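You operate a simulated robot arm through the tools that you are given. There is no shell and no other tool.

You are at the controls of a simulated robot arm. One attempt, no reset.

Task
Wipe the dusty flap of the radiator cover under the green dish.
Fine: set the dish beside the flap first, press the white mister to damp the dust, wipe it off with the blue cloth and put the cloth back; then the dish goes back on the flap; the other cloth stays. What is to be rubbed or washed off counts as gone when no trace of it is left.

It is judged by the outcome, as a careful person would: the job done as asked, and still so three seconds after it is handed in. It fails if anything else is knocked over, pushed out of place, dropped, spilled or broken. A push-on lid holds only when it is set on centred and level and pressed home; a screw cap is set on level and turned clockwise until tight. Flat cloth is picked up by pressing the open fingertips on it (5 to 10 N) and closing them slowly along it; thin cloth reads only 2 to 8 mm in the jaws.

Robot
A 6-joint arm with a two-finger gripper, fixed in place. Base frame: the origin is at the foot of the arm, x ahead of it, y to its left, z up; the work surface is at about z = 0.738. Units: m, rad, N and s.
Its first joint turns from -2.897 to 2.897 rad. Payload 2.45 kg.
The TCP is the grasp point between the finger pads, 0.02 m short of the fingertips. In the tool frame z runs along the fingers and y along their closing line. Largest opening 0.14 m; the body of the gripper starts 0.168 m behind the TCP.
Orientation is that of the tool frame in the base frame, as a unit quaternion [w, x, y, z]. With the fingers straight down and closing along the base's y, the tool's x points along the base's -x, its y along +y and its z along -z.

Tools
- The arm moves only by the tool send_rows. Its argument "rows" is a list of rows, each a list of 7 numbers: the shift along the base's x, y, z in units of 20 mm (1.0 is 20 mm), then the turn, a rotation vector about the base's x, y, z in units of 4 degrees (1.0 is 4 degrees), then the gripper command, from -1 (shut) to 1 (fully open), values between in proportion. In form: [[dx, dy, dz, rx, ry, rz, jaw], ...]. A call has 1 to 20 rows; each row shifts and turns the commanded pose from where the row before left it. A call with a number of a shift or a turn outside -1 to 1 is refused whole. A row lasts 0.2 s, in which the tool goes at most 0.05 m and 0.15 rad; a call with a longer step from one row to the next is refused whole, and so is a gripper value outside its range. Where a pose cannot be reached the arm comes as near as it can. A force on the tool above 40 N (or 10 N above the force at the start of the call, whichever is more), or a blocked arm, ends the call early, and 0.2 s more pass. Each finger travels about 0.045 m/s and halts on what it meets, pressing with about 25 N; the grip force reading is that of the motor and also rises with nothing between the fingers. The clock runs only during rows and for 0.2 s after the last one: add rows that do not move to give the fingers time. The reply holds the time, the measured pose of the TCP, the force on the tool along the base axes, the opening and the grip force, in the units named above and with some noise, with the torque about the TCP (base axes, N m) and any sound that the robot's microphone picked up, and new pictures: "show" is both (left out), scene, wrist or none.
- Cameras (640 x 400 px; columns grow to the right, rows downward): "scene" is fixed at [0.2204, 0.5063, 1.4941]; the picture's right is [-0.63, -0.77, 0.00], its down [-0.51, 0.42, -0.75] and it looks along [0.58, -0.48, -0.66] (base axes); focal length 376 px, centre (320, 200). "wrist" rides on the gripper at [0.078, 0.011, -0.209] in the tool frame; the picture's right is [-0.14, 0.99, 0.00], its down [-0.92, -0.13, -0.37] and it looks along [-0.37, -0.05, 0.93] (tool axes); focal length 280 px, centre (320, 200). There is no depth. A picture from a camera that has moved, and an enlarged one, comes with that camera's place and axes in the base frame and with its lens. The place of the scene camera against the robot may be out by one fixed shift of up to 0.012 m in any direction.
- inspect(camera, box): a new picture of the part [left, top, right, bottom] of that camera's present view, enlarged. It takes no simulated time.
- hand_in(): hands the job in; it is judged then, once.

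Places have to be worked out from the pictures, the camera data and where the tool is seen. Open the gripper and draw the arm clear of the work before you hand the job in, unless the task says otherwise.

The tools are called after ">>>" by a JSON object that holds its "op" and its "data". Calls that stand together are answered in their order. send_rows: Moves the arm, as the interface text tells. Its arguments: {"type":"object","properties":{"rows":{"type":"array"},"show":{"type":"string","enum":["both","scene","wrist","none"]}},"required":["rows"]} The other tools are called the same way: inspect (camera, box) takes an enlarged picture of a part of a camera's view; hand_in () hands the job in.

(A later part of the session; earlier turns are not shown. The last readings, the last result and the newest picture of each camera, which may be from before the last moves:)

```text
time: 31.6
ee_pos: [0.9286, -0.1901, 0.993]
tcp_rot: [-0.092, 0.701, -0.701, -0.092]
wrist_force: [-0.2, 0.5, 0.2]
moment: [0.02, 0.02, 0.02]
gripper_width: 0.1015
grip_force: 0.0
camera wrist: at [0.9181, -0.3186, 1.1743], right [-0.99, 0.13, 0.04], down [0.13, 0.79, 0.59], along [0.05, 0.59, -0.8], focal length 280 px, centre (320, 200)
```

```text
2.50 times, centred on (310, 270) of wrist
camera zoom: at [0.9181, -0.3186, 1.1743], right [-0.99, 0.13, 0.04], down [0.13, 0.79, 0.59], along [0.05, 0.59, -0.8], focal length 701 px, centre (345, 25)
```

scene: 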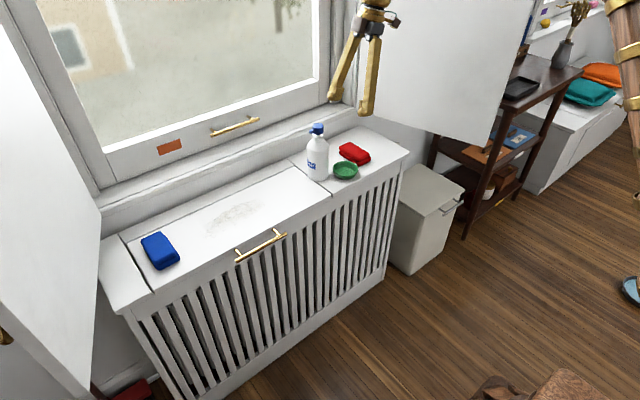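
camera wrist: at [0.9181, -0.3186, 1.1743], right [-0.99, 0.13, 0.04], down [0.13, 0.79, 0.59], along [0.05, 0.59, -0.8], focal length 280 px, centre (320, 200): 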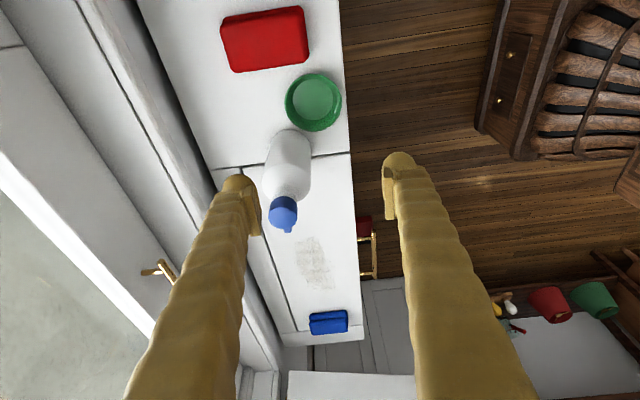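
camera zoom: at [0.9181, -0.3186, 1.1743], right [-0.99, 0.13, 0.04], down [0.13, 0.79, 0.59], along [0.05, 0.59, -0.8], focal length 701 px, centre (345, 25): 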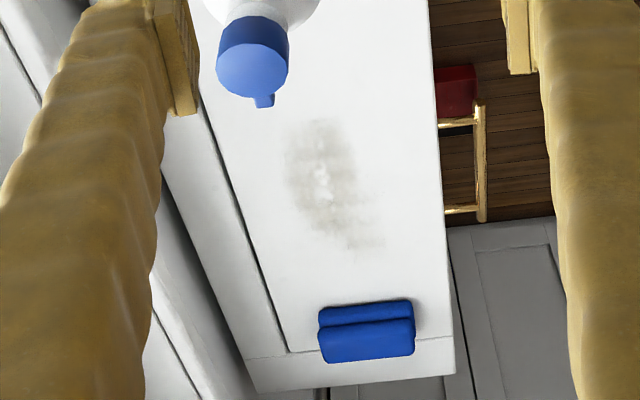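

The cap top centre triangulates to about (0.979, -0.116, 0.927), and its nozzle points along +y, straight down the line of the dust, so it can be pressed where it stands. I'll bring the tool upright, close the fingers, and position above the cap.

>>> {"op": "send_rows", "data": {"rows": [[0, 0, 0, -0.75, 0, 0, 0], [0, 0, 0, -0.75, 0, 0, -0.5], [0, 0, 0, -0.75, 0, 0, -1], [0, 0, 0, -0.75, 0, 0, -1], [0, 0, 0, -0.75, 0, 0, -1], [0, 0, 0, 0, 0, 0, -1], [0.5, 0.7, 0, 0, 0, 0, -1], [0.5, 0.75, 0, 0, 0, 0, -1], [0.5, 0.75, 0, 0, 0, 0, -1], [0.5, 0.75, 0, 0, 0, 0, -1], [0.52, 0.76, 0, 0, 0, 0, -1], [0, 0, 0, 0, 0, 0, -1]]}}

>>> {"op": "inspect", "data": {"camera": "scene", "box": [280, 70, 380, 200]}}

```text
time: 34.2
ee_pos: [0.979, -0.1158, 0.9927]
tcp_rot: [0.0, -0.707, 0.707, 0.0]
wrist_force: [-0.5, 0.3, 0.5]
moment: [0.03, 0.0, 0.02]
gripper_width: 0.0
grip_force: 24.9
camera wrist: at [0.9685, -0.1931, 1.2015], right [-0.99, 0.14, 0.0], down [0.13, 0.92, 0.37], along [0.05, 0.37, -0.93], focal length 280 px, centre (320, 200)
```

scene: 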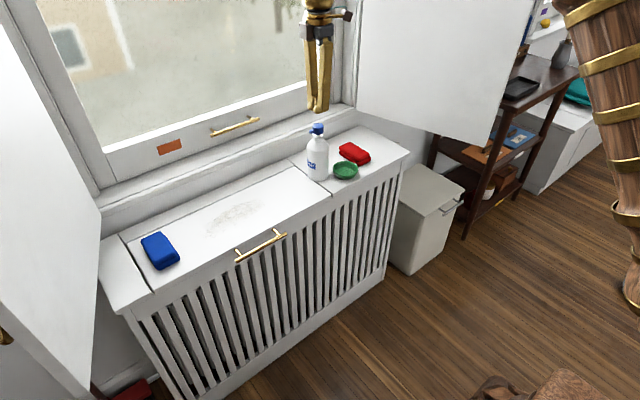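
wrist: 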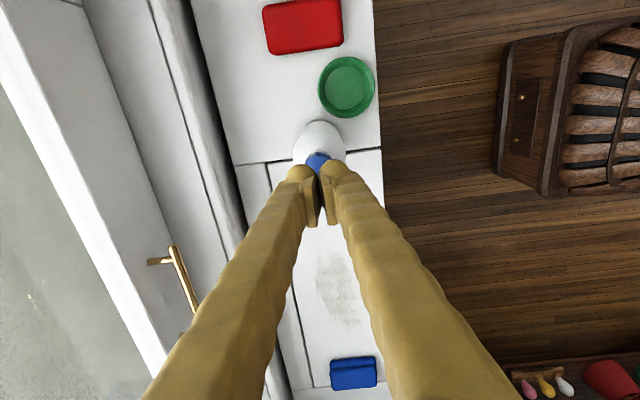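

```text
3.08 times, centred on (330, 135) of scene
camera zoom: at [0.2204, 0.5063, 1.4941], right [-0.63, -0.77, 0.0], down [-0.51, 0.42, -0.75], along [0.58, -0.48, -0.66], focal length 1156 px, centre (289, 400)
```

zoom: 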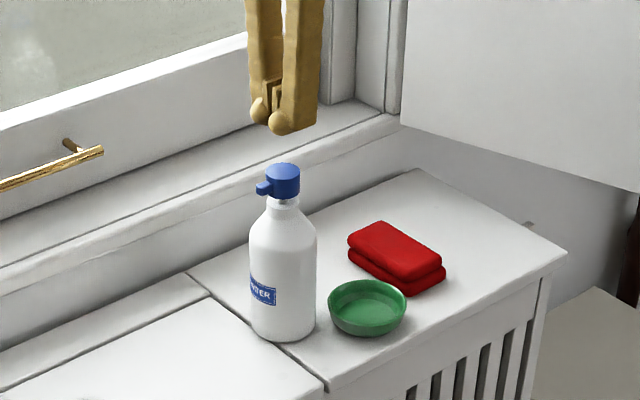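

The closed fingertips are right above the cap and the upright pose is reachable. A close look from the wrist will confirm the centring before I press.

>>> {"op": "inspect", "data": {"camera": "wrist", "box": [270, 110, 370, 240]}}

>>> {"op": "inspect", "data": {"camera": "scene", "box": [295, 85, 345, 145]}}

```text
3.08 times, centred on (320, 175) of wrist
camera zoom: at [0.9685, -0.1931, 1.2015], right [-0.99, 0.14, 0.0], down [0.13, 0.92, 0.37], along [0.05, 0.37, -0.93], focal length 863 px, centre (320, 277)
```

zoom: 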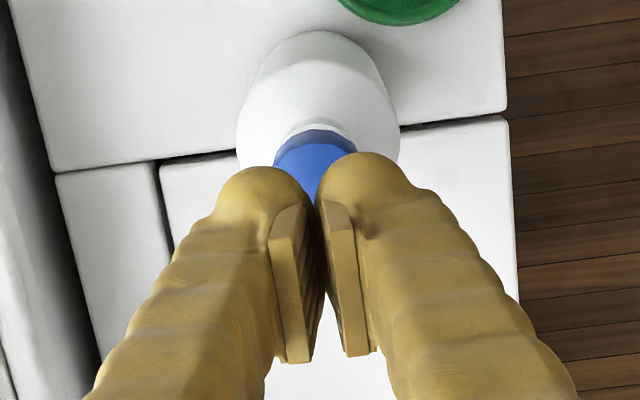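

```text
6.67 times, centred on (320, 115) of scene
camera zoom: at [0.2204, 0.5063, 1.4941], right [-0.63, -0.77, 0.0], down [-0.51, 0.42, -0.75], along [0.58, -0.48, -0.66], focal length 2505 px, centre (320, 767)
```

zoom: 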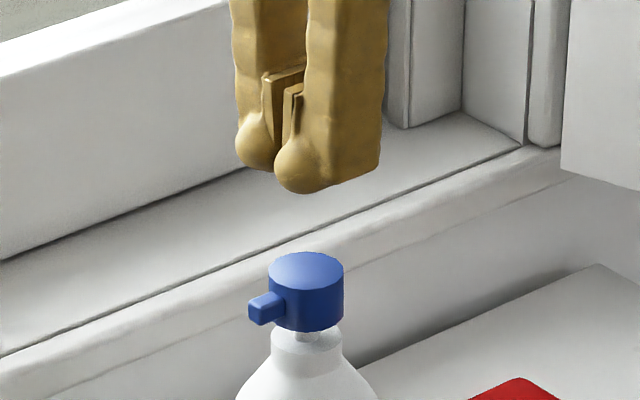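

The fingertips line up with the cap within a few millimetres. I'll descend to just above it, then press in small steps.

>>> {"op": "send_rows", "data": {"rows": [[0, 0, -0.5, 0, 0, 0, -1], [0, 0, -0.6, 0, 0, 0, -1], [0, 0, -0.5, 0, 0, 0, -1], [0, 0, -0.25, 0, 0, 0, -1], [0, 0, -0.1, 0, 0, 0, -1], [0, 0, -0.1, 0, 0, 0, -1], [0, 0, -0.1, 0, 0, 0, -1], [0, 0, 0, 0, 0, 0, -1]]}}

>>> {"op": "inspect", "data": {"camera": "scene", "box": [295, 85, 345, 145]}}

```text
time: 36.0
ee_pos: [0.9787, -0.1156, 0.9508]
tcp_rot: [0.0, 0.707, -0.707, 0.0]
wrist_force: [-0.1, -0.4, 0.9]
moment: [-0.02, -0.01, -0.01]
gripper_width: 0.0002
grip_force: 25.1
camera wrist: at [0.9685, -0.1931, 1.1586], right [-0.99, 0.14, 0.0], down [0.13, 0.92, 0.37], along [0.05, 0.37, -0.93], focal length 280 px, centre (320, 200)
```

scene: 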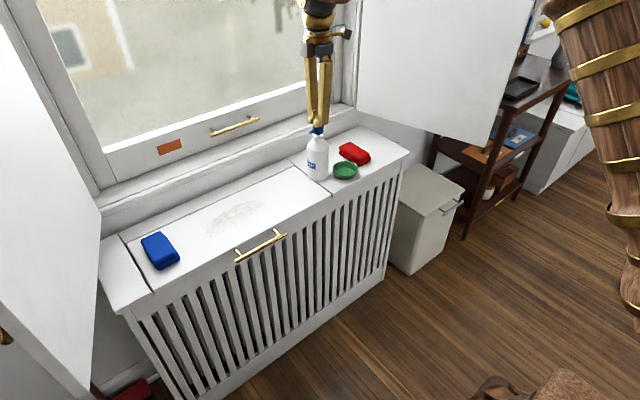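
wrist: 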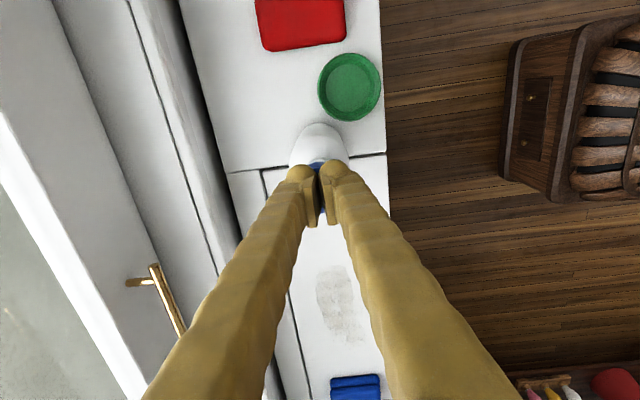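

```text
6.67 times, centred on (320, 115) of scene
camera zoom: at [0.2204, 0.5063, 1.4941], right [-0.63, -0.77, 0.0], down [-0.51, 0.42, -0.75], along [0.58, -0.48, -0.66], focal length 2505 px, centre (320, 767)
```

zoom: 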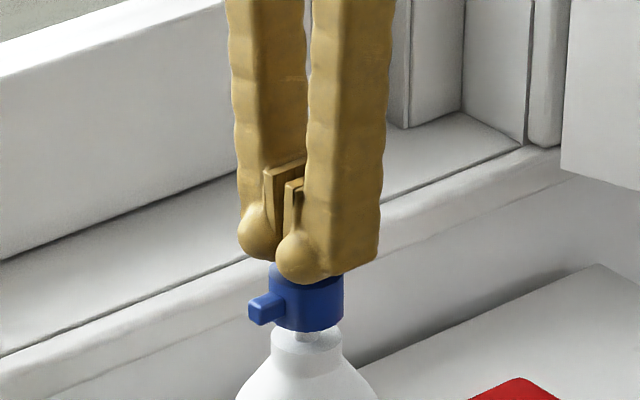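

The tips are about to touch the cap, with no contact force yet. I'll press down a few millimetres at a time and watch the force.

>>> {"op": "send_rows", "data": {"rows": [[0, 0, -0.1, 0, 0, 0, -1], [0, 0, -0.1, 0, 0, 0, -1], [0, 0, -0.1, 0, 0, 0, -1], [0, 0, 0, 0, 0, 0, -1]]}}

>>> {"op": "inspect", "data": {"camera": "scene", "box": [295, 85, 345, 145]}}

```text
time: 37.0
ee_pos: [0.9792, -0.1147, 0.9438]
tcp_rot: [0.0, -0.707, 0.707, 0.0]
wrist_force: [0.7, -0.1, 0.6]
moment: [0.0, 0.0, 0.02]
gripper_width: 0.0062
grip_force: 25.2
camera wrist: at [0.9689, -0.193, 1.1529], right [-0.99, 0.14, 0.0], down [0.13, 0.92, 0.37], along [0.05, 0.37, -0.93], focal length 280 px, centre (320, 200)
```

scene: 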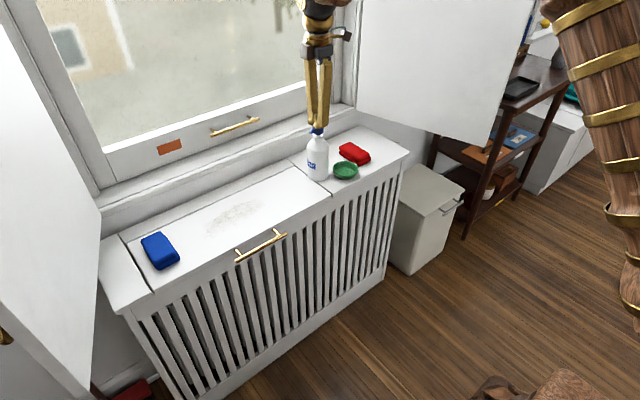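
wrist: 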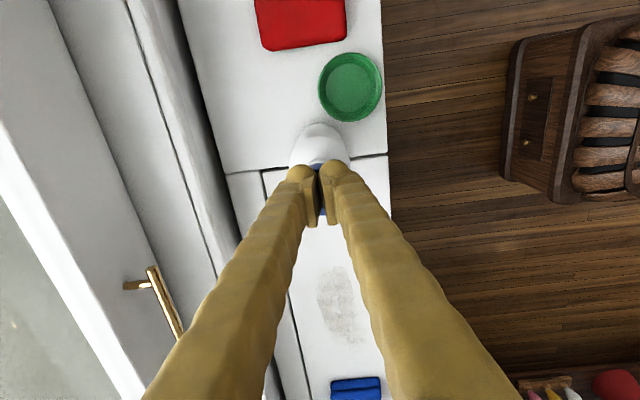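

```text
6.67 times, centred on (320, 115) of scene
camera zoom: at [0.2204, 0.5063, 1.4941], right [-0.63, -0.77, 0.0], down [-0.51, 0.42, -0.75], along [0.58, -0.48, -0.66], focal length 2505 px, centre (320, 767)
```

zoom: 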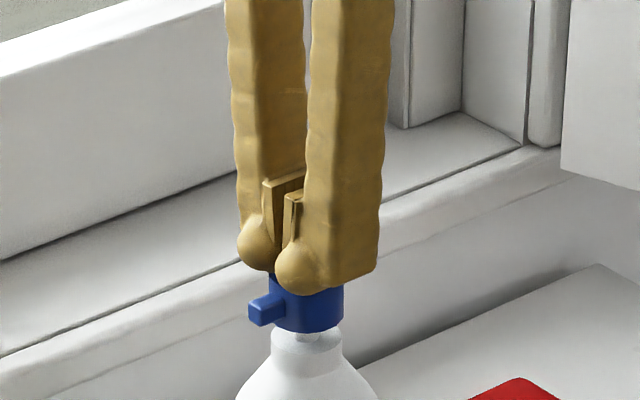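

The opening crept to 6 mm without any vertical force, which is odd. I'll look closely before pressing further.

>>> {"op": "inspect", "data": {"camera": "wrist", "box": [270, 110, 370, 240]}}

>>> {"op": "inspect", "data": {"camera": "scene", "box": [305, 105, 335, 141]}}

```text
3.08 times, centred on (320, 175) of wrist
camera zoom: at [0.9689, -0.193, 1.1529], right [-0.99, 0.14, 0.0], down [0.13, 0.92, 0.37], along [0.05, 0.37, -0.93], focal length 863 px, centre (320, 277)
```

zoom: 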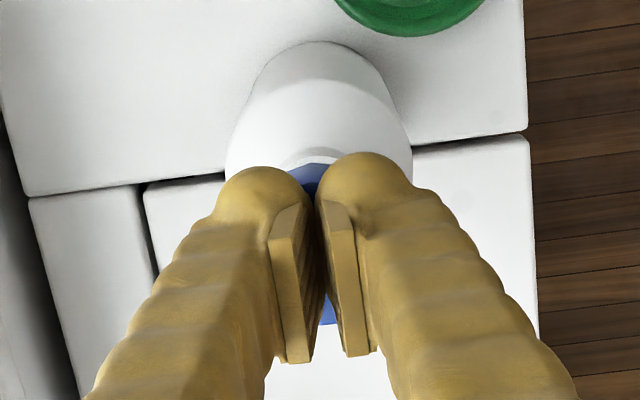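

```text
11.11 times, centred on (320, 123) of scene
camera zoom: at [0.2204, 0.5063, 1.4941], right [-0.63, -0.77, 0.0], down [-0.51, 0.42, -0.75], along [0.58, -0.48, -0.66], focal length 4176 px, centre (320, 1056)
```

zoom: 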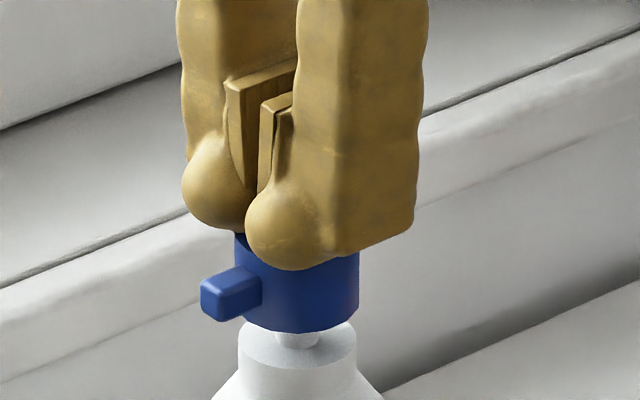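

Visually the fingers are unchanged and just resting at the cap top, and the cap hasn't moved. I'll continue pressing in 1 to 2 mm steps.

>>> {"op": "send_rows", "data": {"rows": [[0, 0, -0.1, 0, 0, 0, -1], [0, 0, 0, 0, 0, 0, -1]], "show": "none"}}

```text
time: 37.6
ee_pos: [0.9794, -0.116, 0.943]
tcp_rot: [0.001, -0.707, 0.707, -0.001]
wrist_force: [0.2, 0.4, 0.4]
moment: [0.02, 0.0, -0.02]
gripper_width: 0.0062
grip_force: 24.8
```

Still no resistance, so I'll keep pressing gently and check the picture.

>>> {"op": "send_rows", "data": {"rows": [[0, 0, -0.1, 0, 0, 0, -1], [0, 0, -0.1, 0, 0, 0, -1], [0, 0, 0, 0, 0, 0, -1]]}}

>>> {"op": "inspect", "data": {"camera": "scene", "box": [305, 105, 335, 141]}}

>>> {"op": "inspect", "data": {"camera": "wrist", "box": [290, 140, 350, 220]}}

```text
time: 38.4
ee_pos: [0.9797, -0.1161, 0.9391]
tcp_rot: [0.0, -0.707, 0.707, -0.001]
wrist_force: [1.6, 1.1, 2.8]
moment: [0.06, -0.03, -0.04]
gripper_width: 0.0061
grip_force: 24.6
heard: click
camera wrist: at [0.9689, -0.1932, 1.1467], right [-0.99, 0.14, 0.0], down [0.13, 0.92, 0.37], along [0.05, 0.37, -0.93], focal length 280 px, centre (320, 200)
```

scene: 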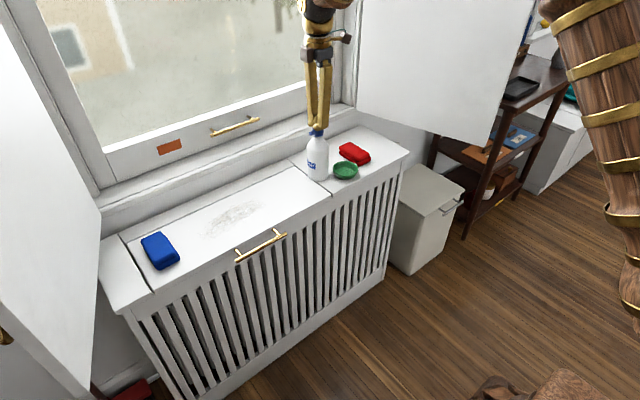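
wrist: 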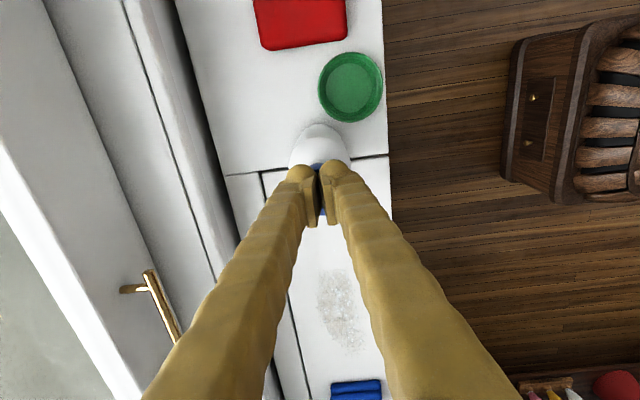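

```text
11.11 times, centred on (320, 123) of scene
camera zoom: at [0.2204, 0.5063, 1.4941], right [-0.63, -0.77, 0.0], down [-0.51, 0.42, -0.75], along [0.58, -0.48, -0.66], focal length 4176 px, centre (320, 1056)
```

zoom: 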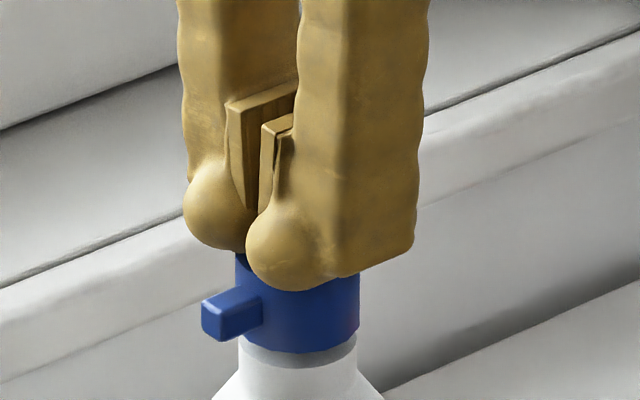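

```text
5.00 times, centred on (320, 180) of wrist
camera zoom: at [0.9689, -0.1932, 1.1467], right [-0.99, 0.14, 0.0], down [0.13, 0.92, 0.37], along [0.05, 0.37, -0.93], focal length 1402 px, centre (320, 300)
```

zoom: 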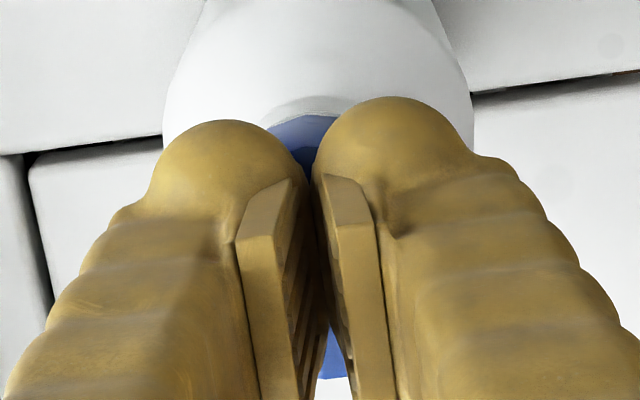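

The head went down with a click, and the dust looks different. I'll zoom on the dust.

>>> {"op": "inspect", "data": {"camera": "scene", "box": [180, 180, 300, 260]}}

>>> {"op": "inspect", "data": {"camera": "wrist", "box": [270, 230, 400, 400]}}

```text
5.00 times, centred on (240, 220) of scene
camera zoom: at [0.2204, 0.5063, 1.4941], right [-0.63, -0.77, 0.0], down [-0.51, 0.42, -0.75], along [0.58, -0.48, -0.66], focal length 1879 px, centre (720, 100)
```

zoom: 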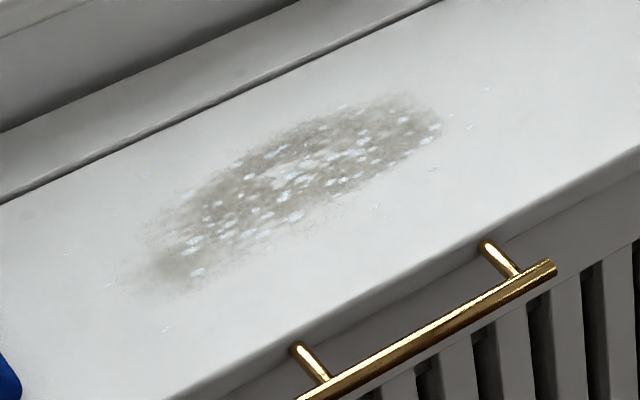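

```text
2.35 times, centred on (335, 315) of wrist
camera zoom: at [0.9689, -0.1932, 1.1467], right [-0.99, 0.14, 0.0], down [0.13, 0.92, 0.37], along [0.05, 0.37, -0.93], focal length 660 px, centre (285, -71)
```

zoom: 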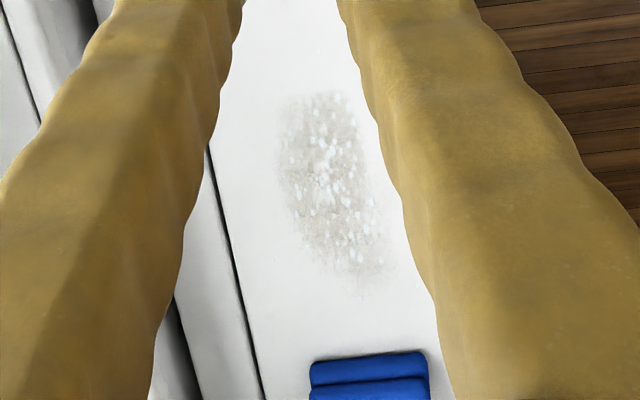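

Droplets now cover the whole dust patch, so the spray worked. I'll lift straight up off the mister.

>>> {"op": "send_rows", "data": {"rows": [[0, 0, 0.1, 0, 0, 0, -1], [0, 0, 0.2, 0, 0, 0, -1], [0, 0, 0.4, 0, 0, 0, -1], [0, 0, 0.7, 0, 0, 0, -1], [0, 0, 1, 0, 0, 0, -1], [0, 0, 1, 0, 0, 0, -1], [0, 0, 0.8, 0, 0, 0, -1], [0, 0, 0, 0, 0, 0, -1]]}}

>>> {"op": "inspect", "data": {"camera": "scene", "box": [290, 110, 390, 200]}}

```text
time: 40.2
ee_pos: [0.9799, -0.1164, 1.0205]
tcp_rot: [0.0, 0.708, -0.707, 0.0]
wrist_force: [0.2, 0.8, -0.1]
moment: [0.02, 0.0, -0.02]
gripper_width: 0.0001
grip_force: 24.9
camera wrist: at [0.9688, -0.1936, 1.2302], right [-0.99, 0.14, 0.0], down [0.13, 0.92, 0.37], along [0.05, 0.37, -0.93], focal length 280 px, centre (320, 200)
```

scene: 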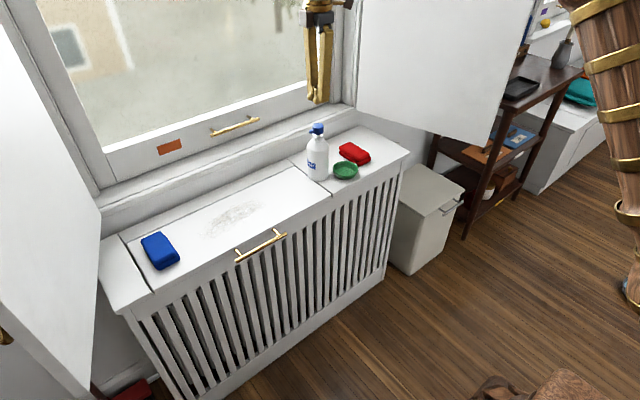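
wrist: 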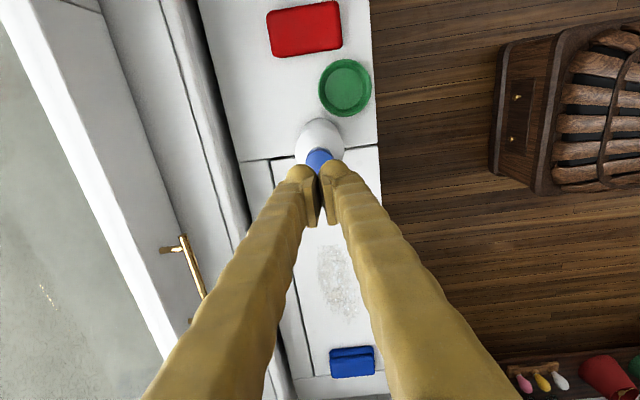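

```text
4.44 times, centred on (340, 155) of scene
camera zoom: at [0.2204, 0.5063, 1.4941], right [-0.63, -0.77, 0.0], down [-0.51, 0.42, -0.75], along [0.58, -0.48, -0.66], focal length 1670 px, centre (231, 400)
```

zoom: 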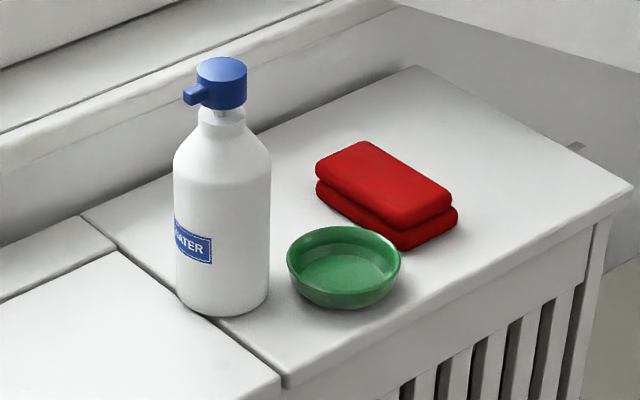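

The mister is undisturbed. Next is the blue cloth: I'll draw back, swing across to y≈0.28 and turn the gripper back so it closes along y.

>>> {"op": "send_rows", "data": {"rows": [[-0.5, 0.3, 0, 0, 0, -0.6, -1], [-0.9, 0.6, 0, 0, 0, -1, -0.5], [-0.9, 1, 0, 0, 0, -1, 0], [-0.9, 1, 0, 0, 0, -1, 0.4], [-0.9, 1, 0, 0, 0, -1, 0.4], [-0.9, 1, 0, 0, 0, -1, 0.4], [-0.9, 1, 0, 0, 0, -1, 0.4], [-0.9, 1, 0, 0, 0, -1, 0.4], [-0.9, 1, 0, 0, 0, -1, 0.4], [-0.5, 1, 0, 0, 0, -1, 0.4], [0, 1, 0, 0, 0, -1, 0.4], [0, 1, 0, 0, 0, -1, 0.4], [0, 1, 0, 0, 0, -1, 0.4], [0, 1, 0, 0, 0, -1, 0.4], [0, 1, 0, 0, 0, -1, 0.4], [0, 1, 0, 0, 0, -1, 0.4], [0, 1, 0, 0, 0, -1, 0.4], [0, 1, 0, 0, 0, -1, 0.4], [0, 1, 0, 0, 0, -1, 0.4], [0, 0.6, 0, 0, 0, -0.9, 0.4]]}}

```text
time: 44.4
ee_pos: [0.8152, 0.2552, 1.022]
tcp_rot: [0.001, -0.103, 0.995, 0.0]
wrist_force: [-1.2, -0.3, -0.1]
moment: [-0.01, 0.0, 0.01]
gripper_width: 0.0982
grip_force: 0.1
camera wrist: at [0.7365, 0.2493, 1.2306], right [-0.07, 1.0, 0.0], down [0.93, 0.06, 0.37], along [0.37, 0.03, -0.93], focal length 280 px, centre (320, 200)
```

scene: 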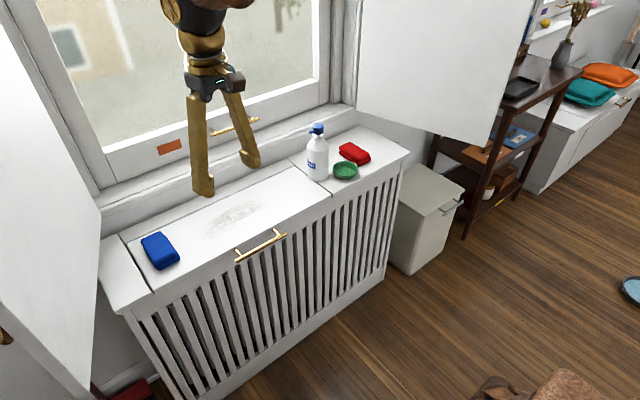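
wrist: 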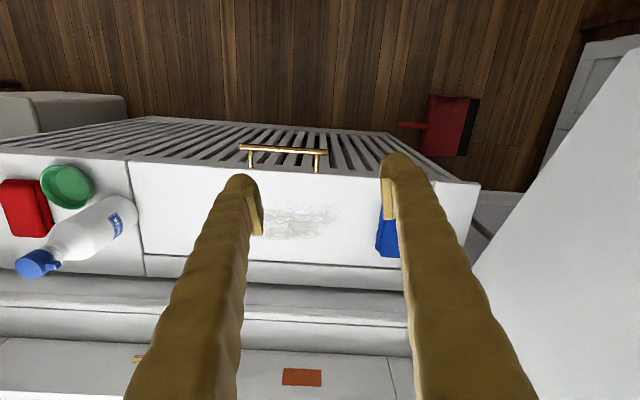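

Next I'll finish the turn, tilt the fingers outward about 25° for the far reach, and hover above the blue cloth.

>>> {"op": "send_rows", "data": {"rows": [[0.4, 0.6, -0.5, 0, 0, -1, 0.4], [0.5, 0.8, -0.7, 0, 0, -1, 0.4], [0.5, 0.8, -0.7, 0, 0, -1, 0.4], [0.6, 0.8, -0.7, 0, -0.89, 0, 0.4], [0.6, 0.8, -0.7, 0, -0.89, 0, 0.4], [0.6, 0.8, -0.7, 0, -0.89, 0, 0.4], [0.6, 0.8, -0.7, 0, -0.89, 0, 0.4], [0.6, 0.8, -0.7, 0, -0.89, 0, 0.4], [0.6, 0.8, -0.7, 0, -0.9, 0, 0.4], [0.6, 0.84, -0.7, 0, -0.9, 0, 0.4], [0, 0, 0, 0, 0, 0, 0.4]]}}

>>> {"op": "inspect", "data": {"camera": "scene", "box": [110, 140, 230, 290]}}

```text
time: 46.8
ee_pos: [0.9278, 0.4115, 0.8867]
tcp_rot: [0.218, 0.0, 0.976, 0.0]
wrist_force: [-0.3, 1.0, -0.7]
moment: [-0.04, 0.02, 0.04]
gripper_width: 0.0981
grip_force: 0.1
camera wrist: at [0.7684, 0.4232, 1.0419], right [0.12, 0.99, 0.06], down [0.68, -0.13, 0.72], along [0.72, -0.05, -0.69], focal length 280 px, centre (320, 200)
```

scene: 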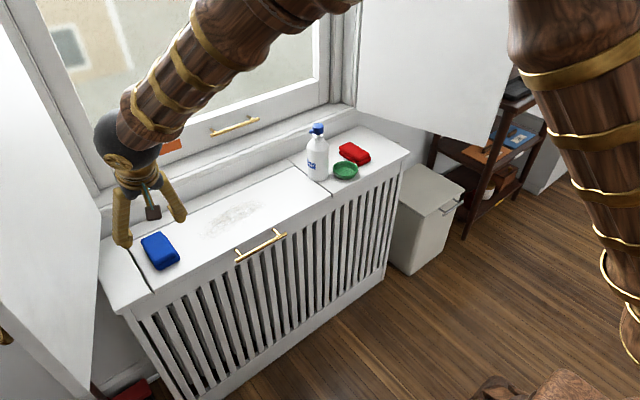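
wrist: 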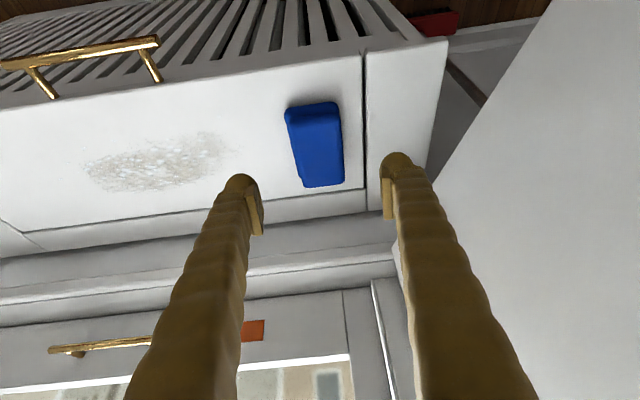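

```text
2.67 times, centred on (170, 215) of scene
camera zoom: at [0.2204, 0.5063, 1.4941], right [-0.63, -0.77, 0.0], down [-0.51, 0.42, -0.75], along [0.58, -0.48, -0.66], focal length 1002 px, centre (720, 160)
```

zoom: 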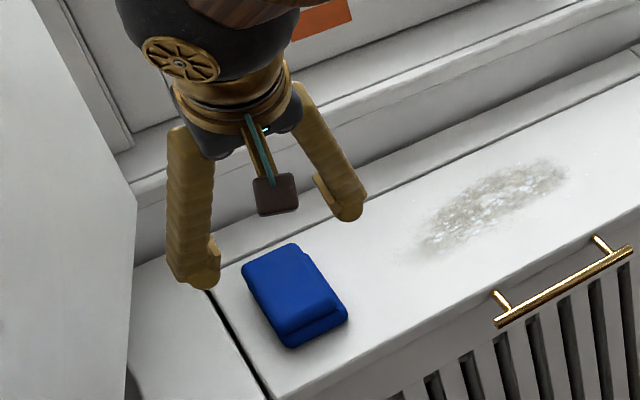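

The cloth is directly ahead of and below the open fingers. I'll zoom to measure its edges.

>>> {"op": "inspect", "data": {"camera": "wrist", "box": [260, 80, 370, 200]}}

>>> {"op": "inspect", "data": {"camera": "scene", "box": [130, 220, 200, 280]}}

```text
3.33 times, centred on (315, 140) of wrist
camera zoom: at [0.7684, 0.4232, 1.0419], right [0.12, 0.99, 0.06], down [0.68, -0.13, 0.72], along [0.72, -0.05, -0.69], focal length 935 px, centre (337, 400)
```

zoom: 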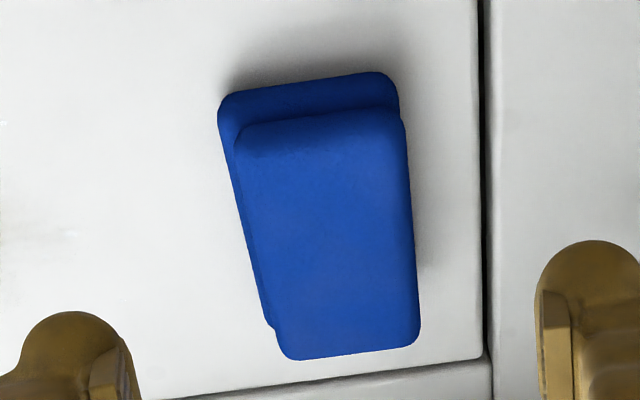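

```text
6.67 times, centred on (165, 250) of scene
camera zoom: at [0.2204, 0.5063, 1.4941], right [-0.63, -0.77, 0.0], down [-0.51, 0.42, -0.75], along [0.58, -0.48, -0.66], focal length 2505 px, centre (1353, -133)
```

zoom: 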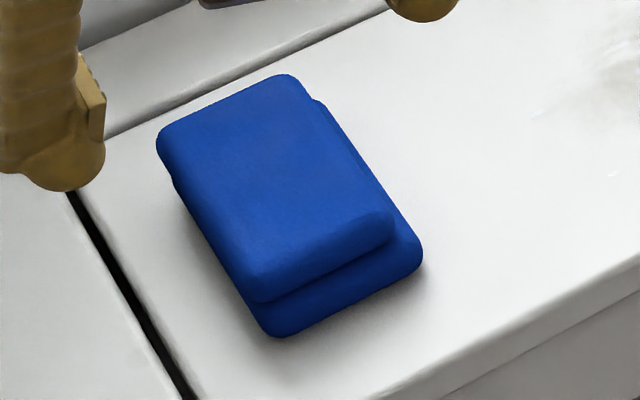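

The cloth is about 0.10 × 0.055 m, spans roughly x 0.918–1.017 and y 0.383–0.441, with its top at z≈0.775. I'll lower the open fingers around it along y at x≈0.962.

>>> {"op": "send_rows", "data": {"rows": [[0.3, 0, -0.8, 0, 0, 0, 0.4], [0.35, 0, -0.9, 0, 0, 0, 0.4], [0.35, 0.03, -0.9, 0, 0, 0, 0.4], [0.35, 0.03, -0.9, 0, 0, 0, 0.4], [0.35, 0.03, -0.8, 0, 0, 0, 0.4], [0, 0, 0, 0, 0, 0, 0.4]]}}

>>> {"op": "inspect", "data": {"camera": "wrist", "box": [200, 80, 440, 260]}}

```text
time: 48.2
ee_pos: [0.9619, 0.412, 0.8003]
tcp_rot: [0.216, 0.001, 0.976, 0.0]
wrist_force: [0.3, -0.2, -0.8]
moment: [0.04, 0.0, 0.01]
gripper_width: 0.0979
grip_force: 0.1
camera wrist: at [0.8028, 0.4245, 0.9556], right [0.12, 0.99, 0.06], down [0.68, -0.13, 0.72], along [0.72, -0.05, -0.69], focal length 280 px, centre (320, 200)
```

scene: 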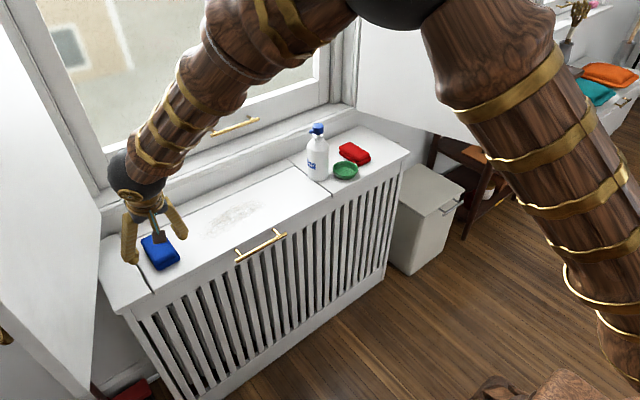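
wrist: 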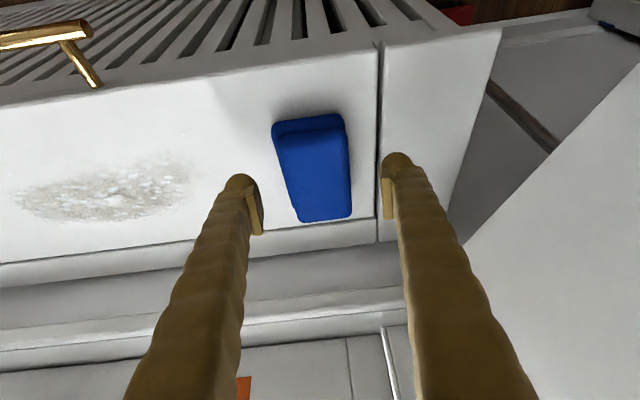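

```text
2.22 times, centred on (320, 170) of wrist
camera zoom: at [0.8028, 0.4245, 0.9556], right [0.12, 0.99, 0.06], down [0.68, -0.13, 0.72], along [0.72, -0.05, -0.69], focal length 623 px, centre (320, 267)
```

zoom: 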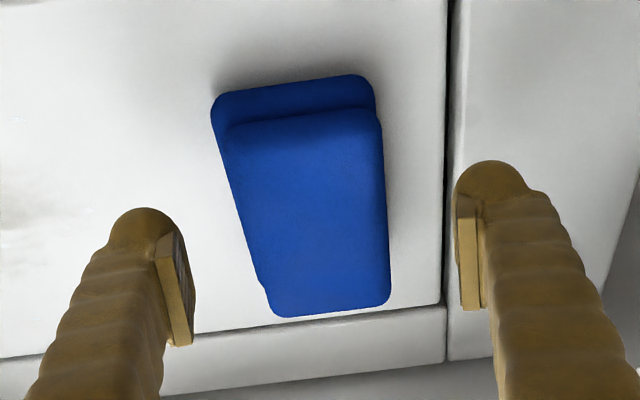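

The fingers straddle the cloth with room on both sides. I'll descend to z≈0.769.

>>> {"op": "send_rows", "data": {"rows": [[0, 0, -0.5, 0, 0, 0, 0.4], [0, 0, -0.5, 0, 0, 0, 0.4], [0, 0, -0.35, 0, 0, 0, 0.4], [0, 0, -0.2, 0, 0, 0, 0.4], [0, 0, 0, 0, 0, 0, 0.3], [0, 0, 0, 0, 0, 0, 0.2], [0, 0, 0, 0, 0, 0, 0.1], [0, 0, 0, 0, 0, 0, 0.05], [0, 0, 0, 0, 0, 0, 0.05]]}}

>>> {"op": "inspect", "data": {"camera": "wrist", "box": [200, 80, 440, 260]}}

>>> {"op": "inspect", "data": {"camera": "scene", "box": [110, 180, 210, 280]}}

```text
time: 50.2
ee_pos: [0.9627, 0.4136, 0.7703]
tcp_rot: [0.216, 0.0, 0.976, 0.0]
wrist_force: [0.0, 0.3, -0.9]
moment: [-0.01, 0.02, -0.02]
gripper_width: 0.0737
grip_force: 0.0
camera wrist: at [0.8026, 0.4247, 0.925], right [0.12, 0.99, 0.06], down [0.68, -0.13, 0.72], along [0.72, -0.05, -0.69], focal length 280 px, centre (320, 200)
```

scene: 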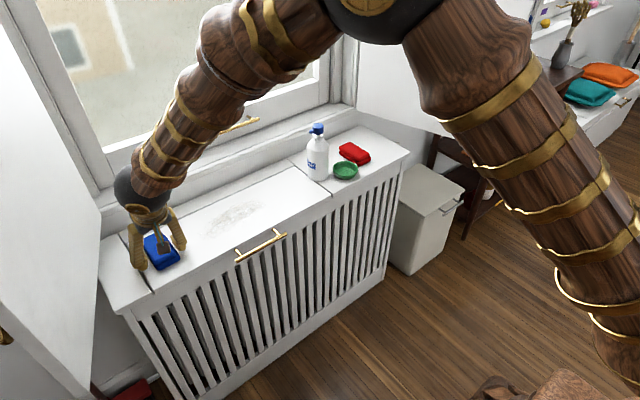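
wrist: 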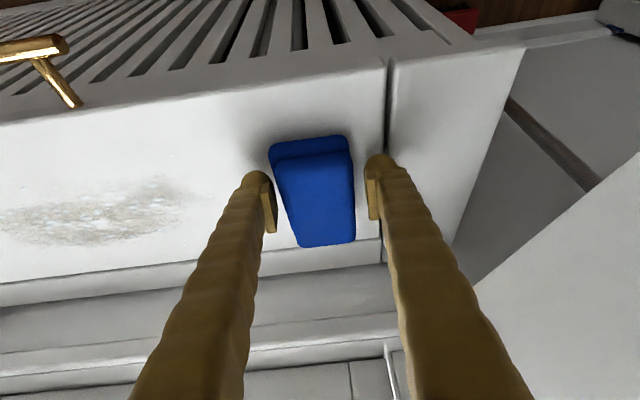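

```text
2.22 times, centred on (320, 170) of wrist
camera zoom: at [0.8026, 0.4247, 0.925], right [0.12, 0.99, 0.06], down [0.68, -0.13, 0.72], along [0.72, -0.05, -0.69], focal length 623 px, centre (320, 267)
```

zoom: 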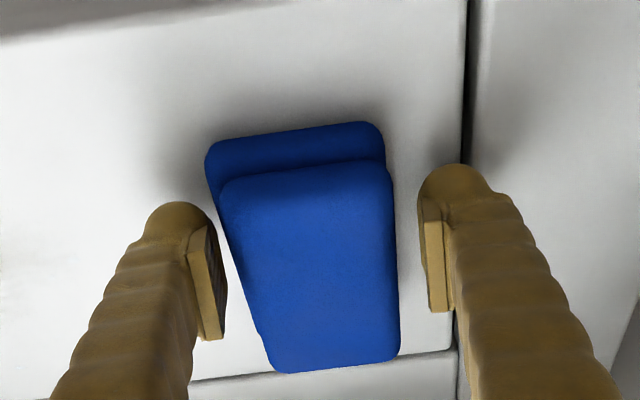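

```text
4.00 times, centred on (160, 230) of scene
camera zoom: at [0.2204, 0.5063, 1.4941], right [-0.63, -0.77, 0.0], down [-0.51, 0.42, -0.75], along [0.58, -0.48, -0.66], focal length 1503 px, centre (960, 80)
```

zoom: 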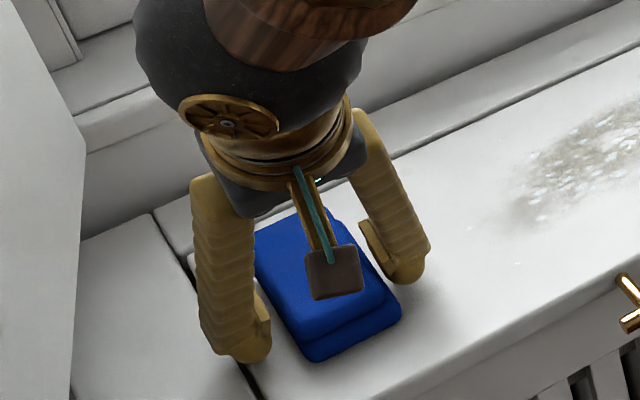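

It's close to centred. I'll shift 1.5 mm and close slowly onto the cloth.

>>> {"op": "send_rows", "data": {"rows": [[0, -0.07, 0, 0, 0, 0, 0.0], [0, 0, 0, 0, 0, 0, -0.05], [0, 0, 0, 0, 0, 0, -0.1], [0, 0, 0, 0, 0, 0, -0.15], [0, 0, 0, 0, 0, 0, -0.2], [0, 0, 0, 0, 0, 0, -0.25], [0, 0, 0, 0, 0, 0, -0.3], [0, 0, 0, 0, 0, 0, -0.35], [0, 0, 0, 0, 0, 0, -0.35]]}}

>>> {"op": "inspect", "data": {"camera": "wrist", "box": [200, 80, 440, 260]}}

>>> {"op": "inspect", "data": {"camera": "scene", "box": [110, 180, 210, 280]}}

```text
time: 52.2
ee_pos: [0.9603, 0.413, 0.7685]
tcp_rot: [0.216, 0.0, 0.976, 0.0]
wrist_force: [-0.6, -0.3, 0.8]
moment: [0.02, 0.03, 0.03]
gripper_width: 0.0655
grip_force: 24.7
camera wrist: at [0.8024, 0.4231, 0.9251], right [0.12, 0.99, 0.06], down [0.68, -0.13, 0.72], along [0.72, -0.05, -0.69], focal length 280 px, centre (320, 200)
```

scene: 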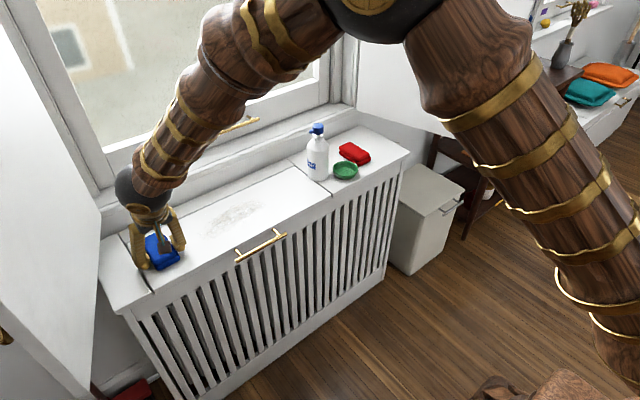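
wrist: 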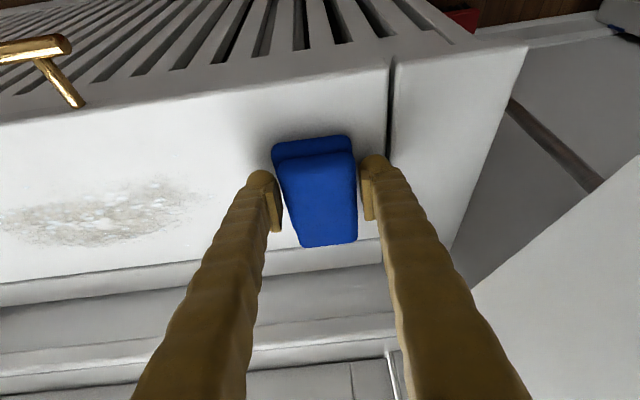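

```text
2.22 times, centred on (320, 170) of wrist
camera zoom: at [0.8024, 0.4231, 0.9251], right [0.12, 0.99, 0.06], down [0.68, -0.13, 0.72], along [0.72, -0.05, -0.69], focal length 623 px, centre (320, 267)
```

zoom: 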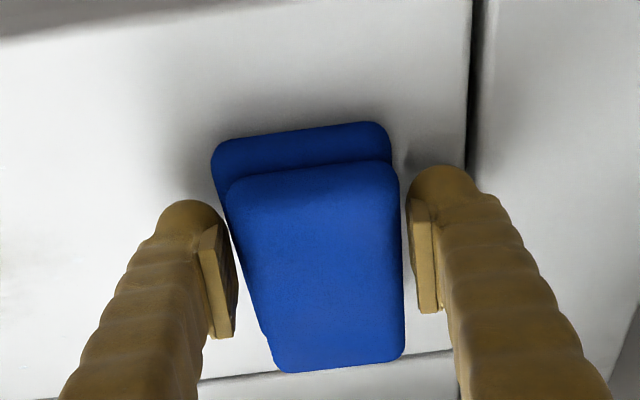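

```text
4.00 times, centred on (160, 230) of scene
camera zoom: at [0.2204, 0.5063, 1.4941], right [-0.63, -0.77, 0.0], down [-0.51, 0.42, -0.75], along [0.58, -0.48, -0.66], focal length 1503 px, centre (960, 80)
```

zoom: 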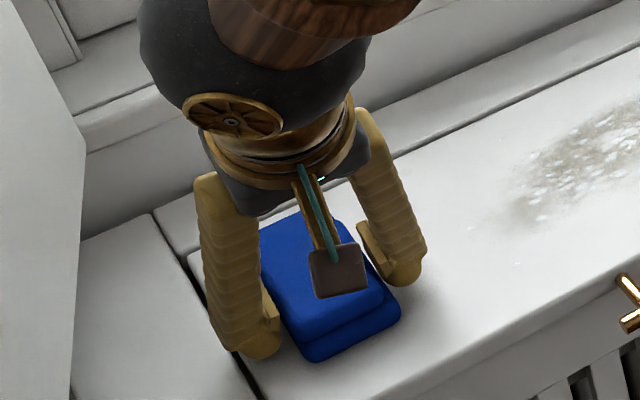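

The grip holds at 0.0655 m with 25 N on the folded cloth. I'll note this pose (0.961, 0.412, 0.769) for putting it back. First I'll press down lightly to learn the contact force.

>>> {"op": "send_rows", "data": {"rows": [[0, 0, -0.05, 0, 0, 0, -0.4], [0, 0, 0, 0, 0, 0, -0.4]], "show": "none"}}

```text
time: 52.8
ee_pos: [0.9613, 0.4112, 0.7697]
tcp_rot: [0.217, 0.0, 0.976, 0.0]
wrist_force: [0.9, -1.2, 11.9]
moment: [-0.05, 0.18, -0.01]
gripper_width: 0.0651
grip_force: 25.0
```

A downward force of 12 N is good for wiping. I'll drag the cloth along -y over the whole dust strip.

>>> {"op": "send_rows", "data": {"rows": [[0.03, -0.3, 0, 0, 0, 0, -0.4], [0.03, -0.6, 0, 0, 0, 0, -0.4], [0.03, -0.85, 0, 0, 0, 0, -0.4], [0.03, -0.9, 0, 0, 0, 0, -0.4], [0.03, -0.9, 0, 0, 0, 0, -0.4], [0.03, -0.9, 0, 0, 0, 0, -0.4], [0.03, -0.9, 0, 0, 0, 0, -0.4], [0.03, -0.9, 0, 0, 0, 0, -0.4], [0.03, -0.9, 0, 0, 0, 0, -0.4], [0.03, -0.9, 0, 0, 0, 0, -0.4], [0.03, -0.9, 0, 0, 0, 0, -0.4], [0.03, -0.9, 0, 0, 0, 0, -0.4], [0.03, -0.9, 0, 0, 0, 0, -0.4], [0.03, -0.9, 0, 0, 0, 0, -0.4], [0.03, -0.9, 0, 0, 0, 0, -0.4], [0.03, -0.9, 0, 0, 0, 0, -0.4], [0.03, -0.9, 0, 0, 0, 0, -0.4], [0.03, -0.9, 0, 0, 0, 0, -0.4], [0, -0.8, 0, 0, 0, 0, -0.4], [0, -0.5, 0, 0, 0, 0, -0.4]]}}

>>> {"op": "inspect", "data": {"camera": "scene", "box": [150, 150, 310, 270]}}

```text
time: 57.0
ee_pos: [0.9716, 0.0808, 0.7678]
tcp_rot: [0.217, 0.0, 0.976, -0.001]
wrist_force: [0.7, 7.4, 20.9]
moment: [-0.09, 0.38, -0.13]
gripper_width: 0.0651
grip_force: 25.2
camera wrist: at [0.813, 0.0922, 0.9243], right [0.13, 0.99, 0.06], down [0.68, -0.13, 0.72], along [0.72, -0.05, -0.69], focal length 280 px, centre (320, 200)
```

scene: 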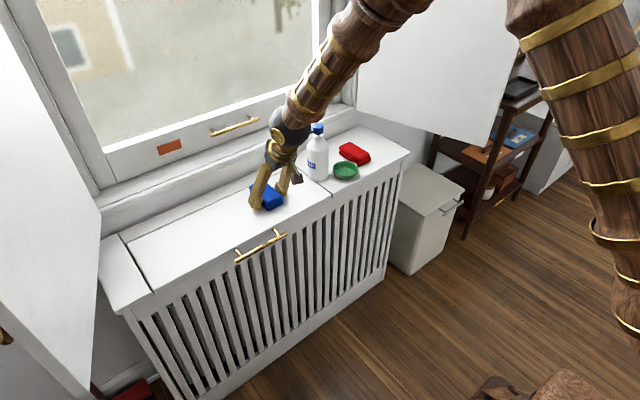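
wrist: 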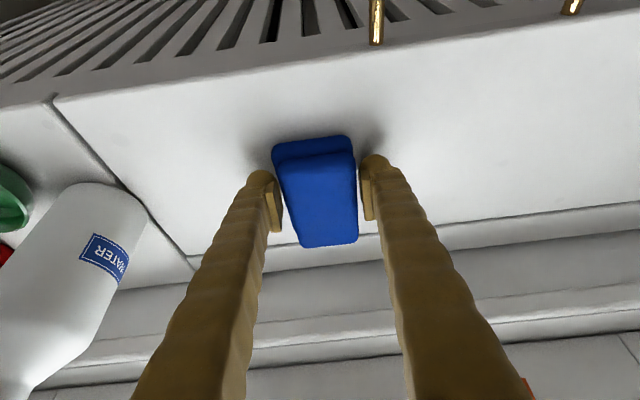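

```text
3.33 times, centred on (230, 210) of scene
camera zoom: at [0.2204, 0.5063, 1.4941], right [-0.63, -0.77, 0.0], down [-0.51, 0.42, -0.75], along [0.58, -0.48, -0.66], focal length 1253 px, centre (620, 167)
```

zoom: 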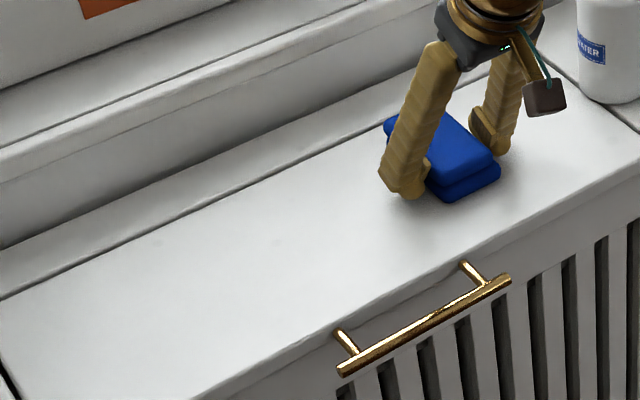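

The strip already looks clean after one pass. I'll check for remaining traces at high zoom, then make a return pass a bit further back.

>>> {"op": "inspect", "data": {"camera": "scene", "box": [180, 185, 260, 245]}}

>>> {"op": "inspect", "data": {"camera": "wrist", "box": [340, 40, 640, 240]}}

```text
6.67 times, centred on (220, 215) of scene
camera zoom: at [0.2204, 0.5063, 1.4941], right [-0.63, -0.77, 0.0], down [-0.51, 0.42, -0.75], along [0.58, -0.48, -0.66], focal length 2505 px, centre (987, 100)
```

zoom: 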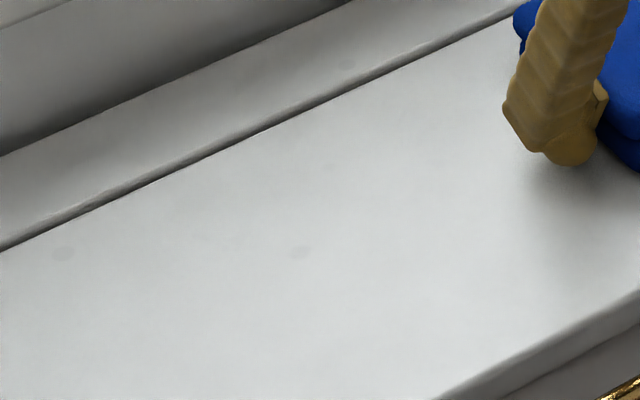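

```text
2.00 times, centred on (490, 140) of wrist
camera zoom: at [0.813, 0.0922, 0.9243], right [0.13, 0.99, 0.06], down [0.68, -0.13, 0.72], along [0.72, -0.05, -0.69], focal length 561 px, centre (-20, 320)
```

zoom: 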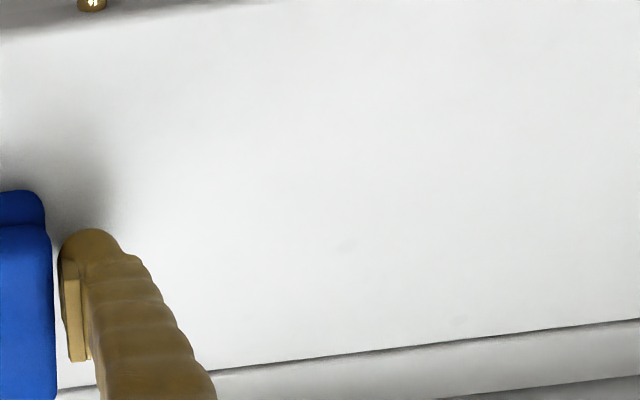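

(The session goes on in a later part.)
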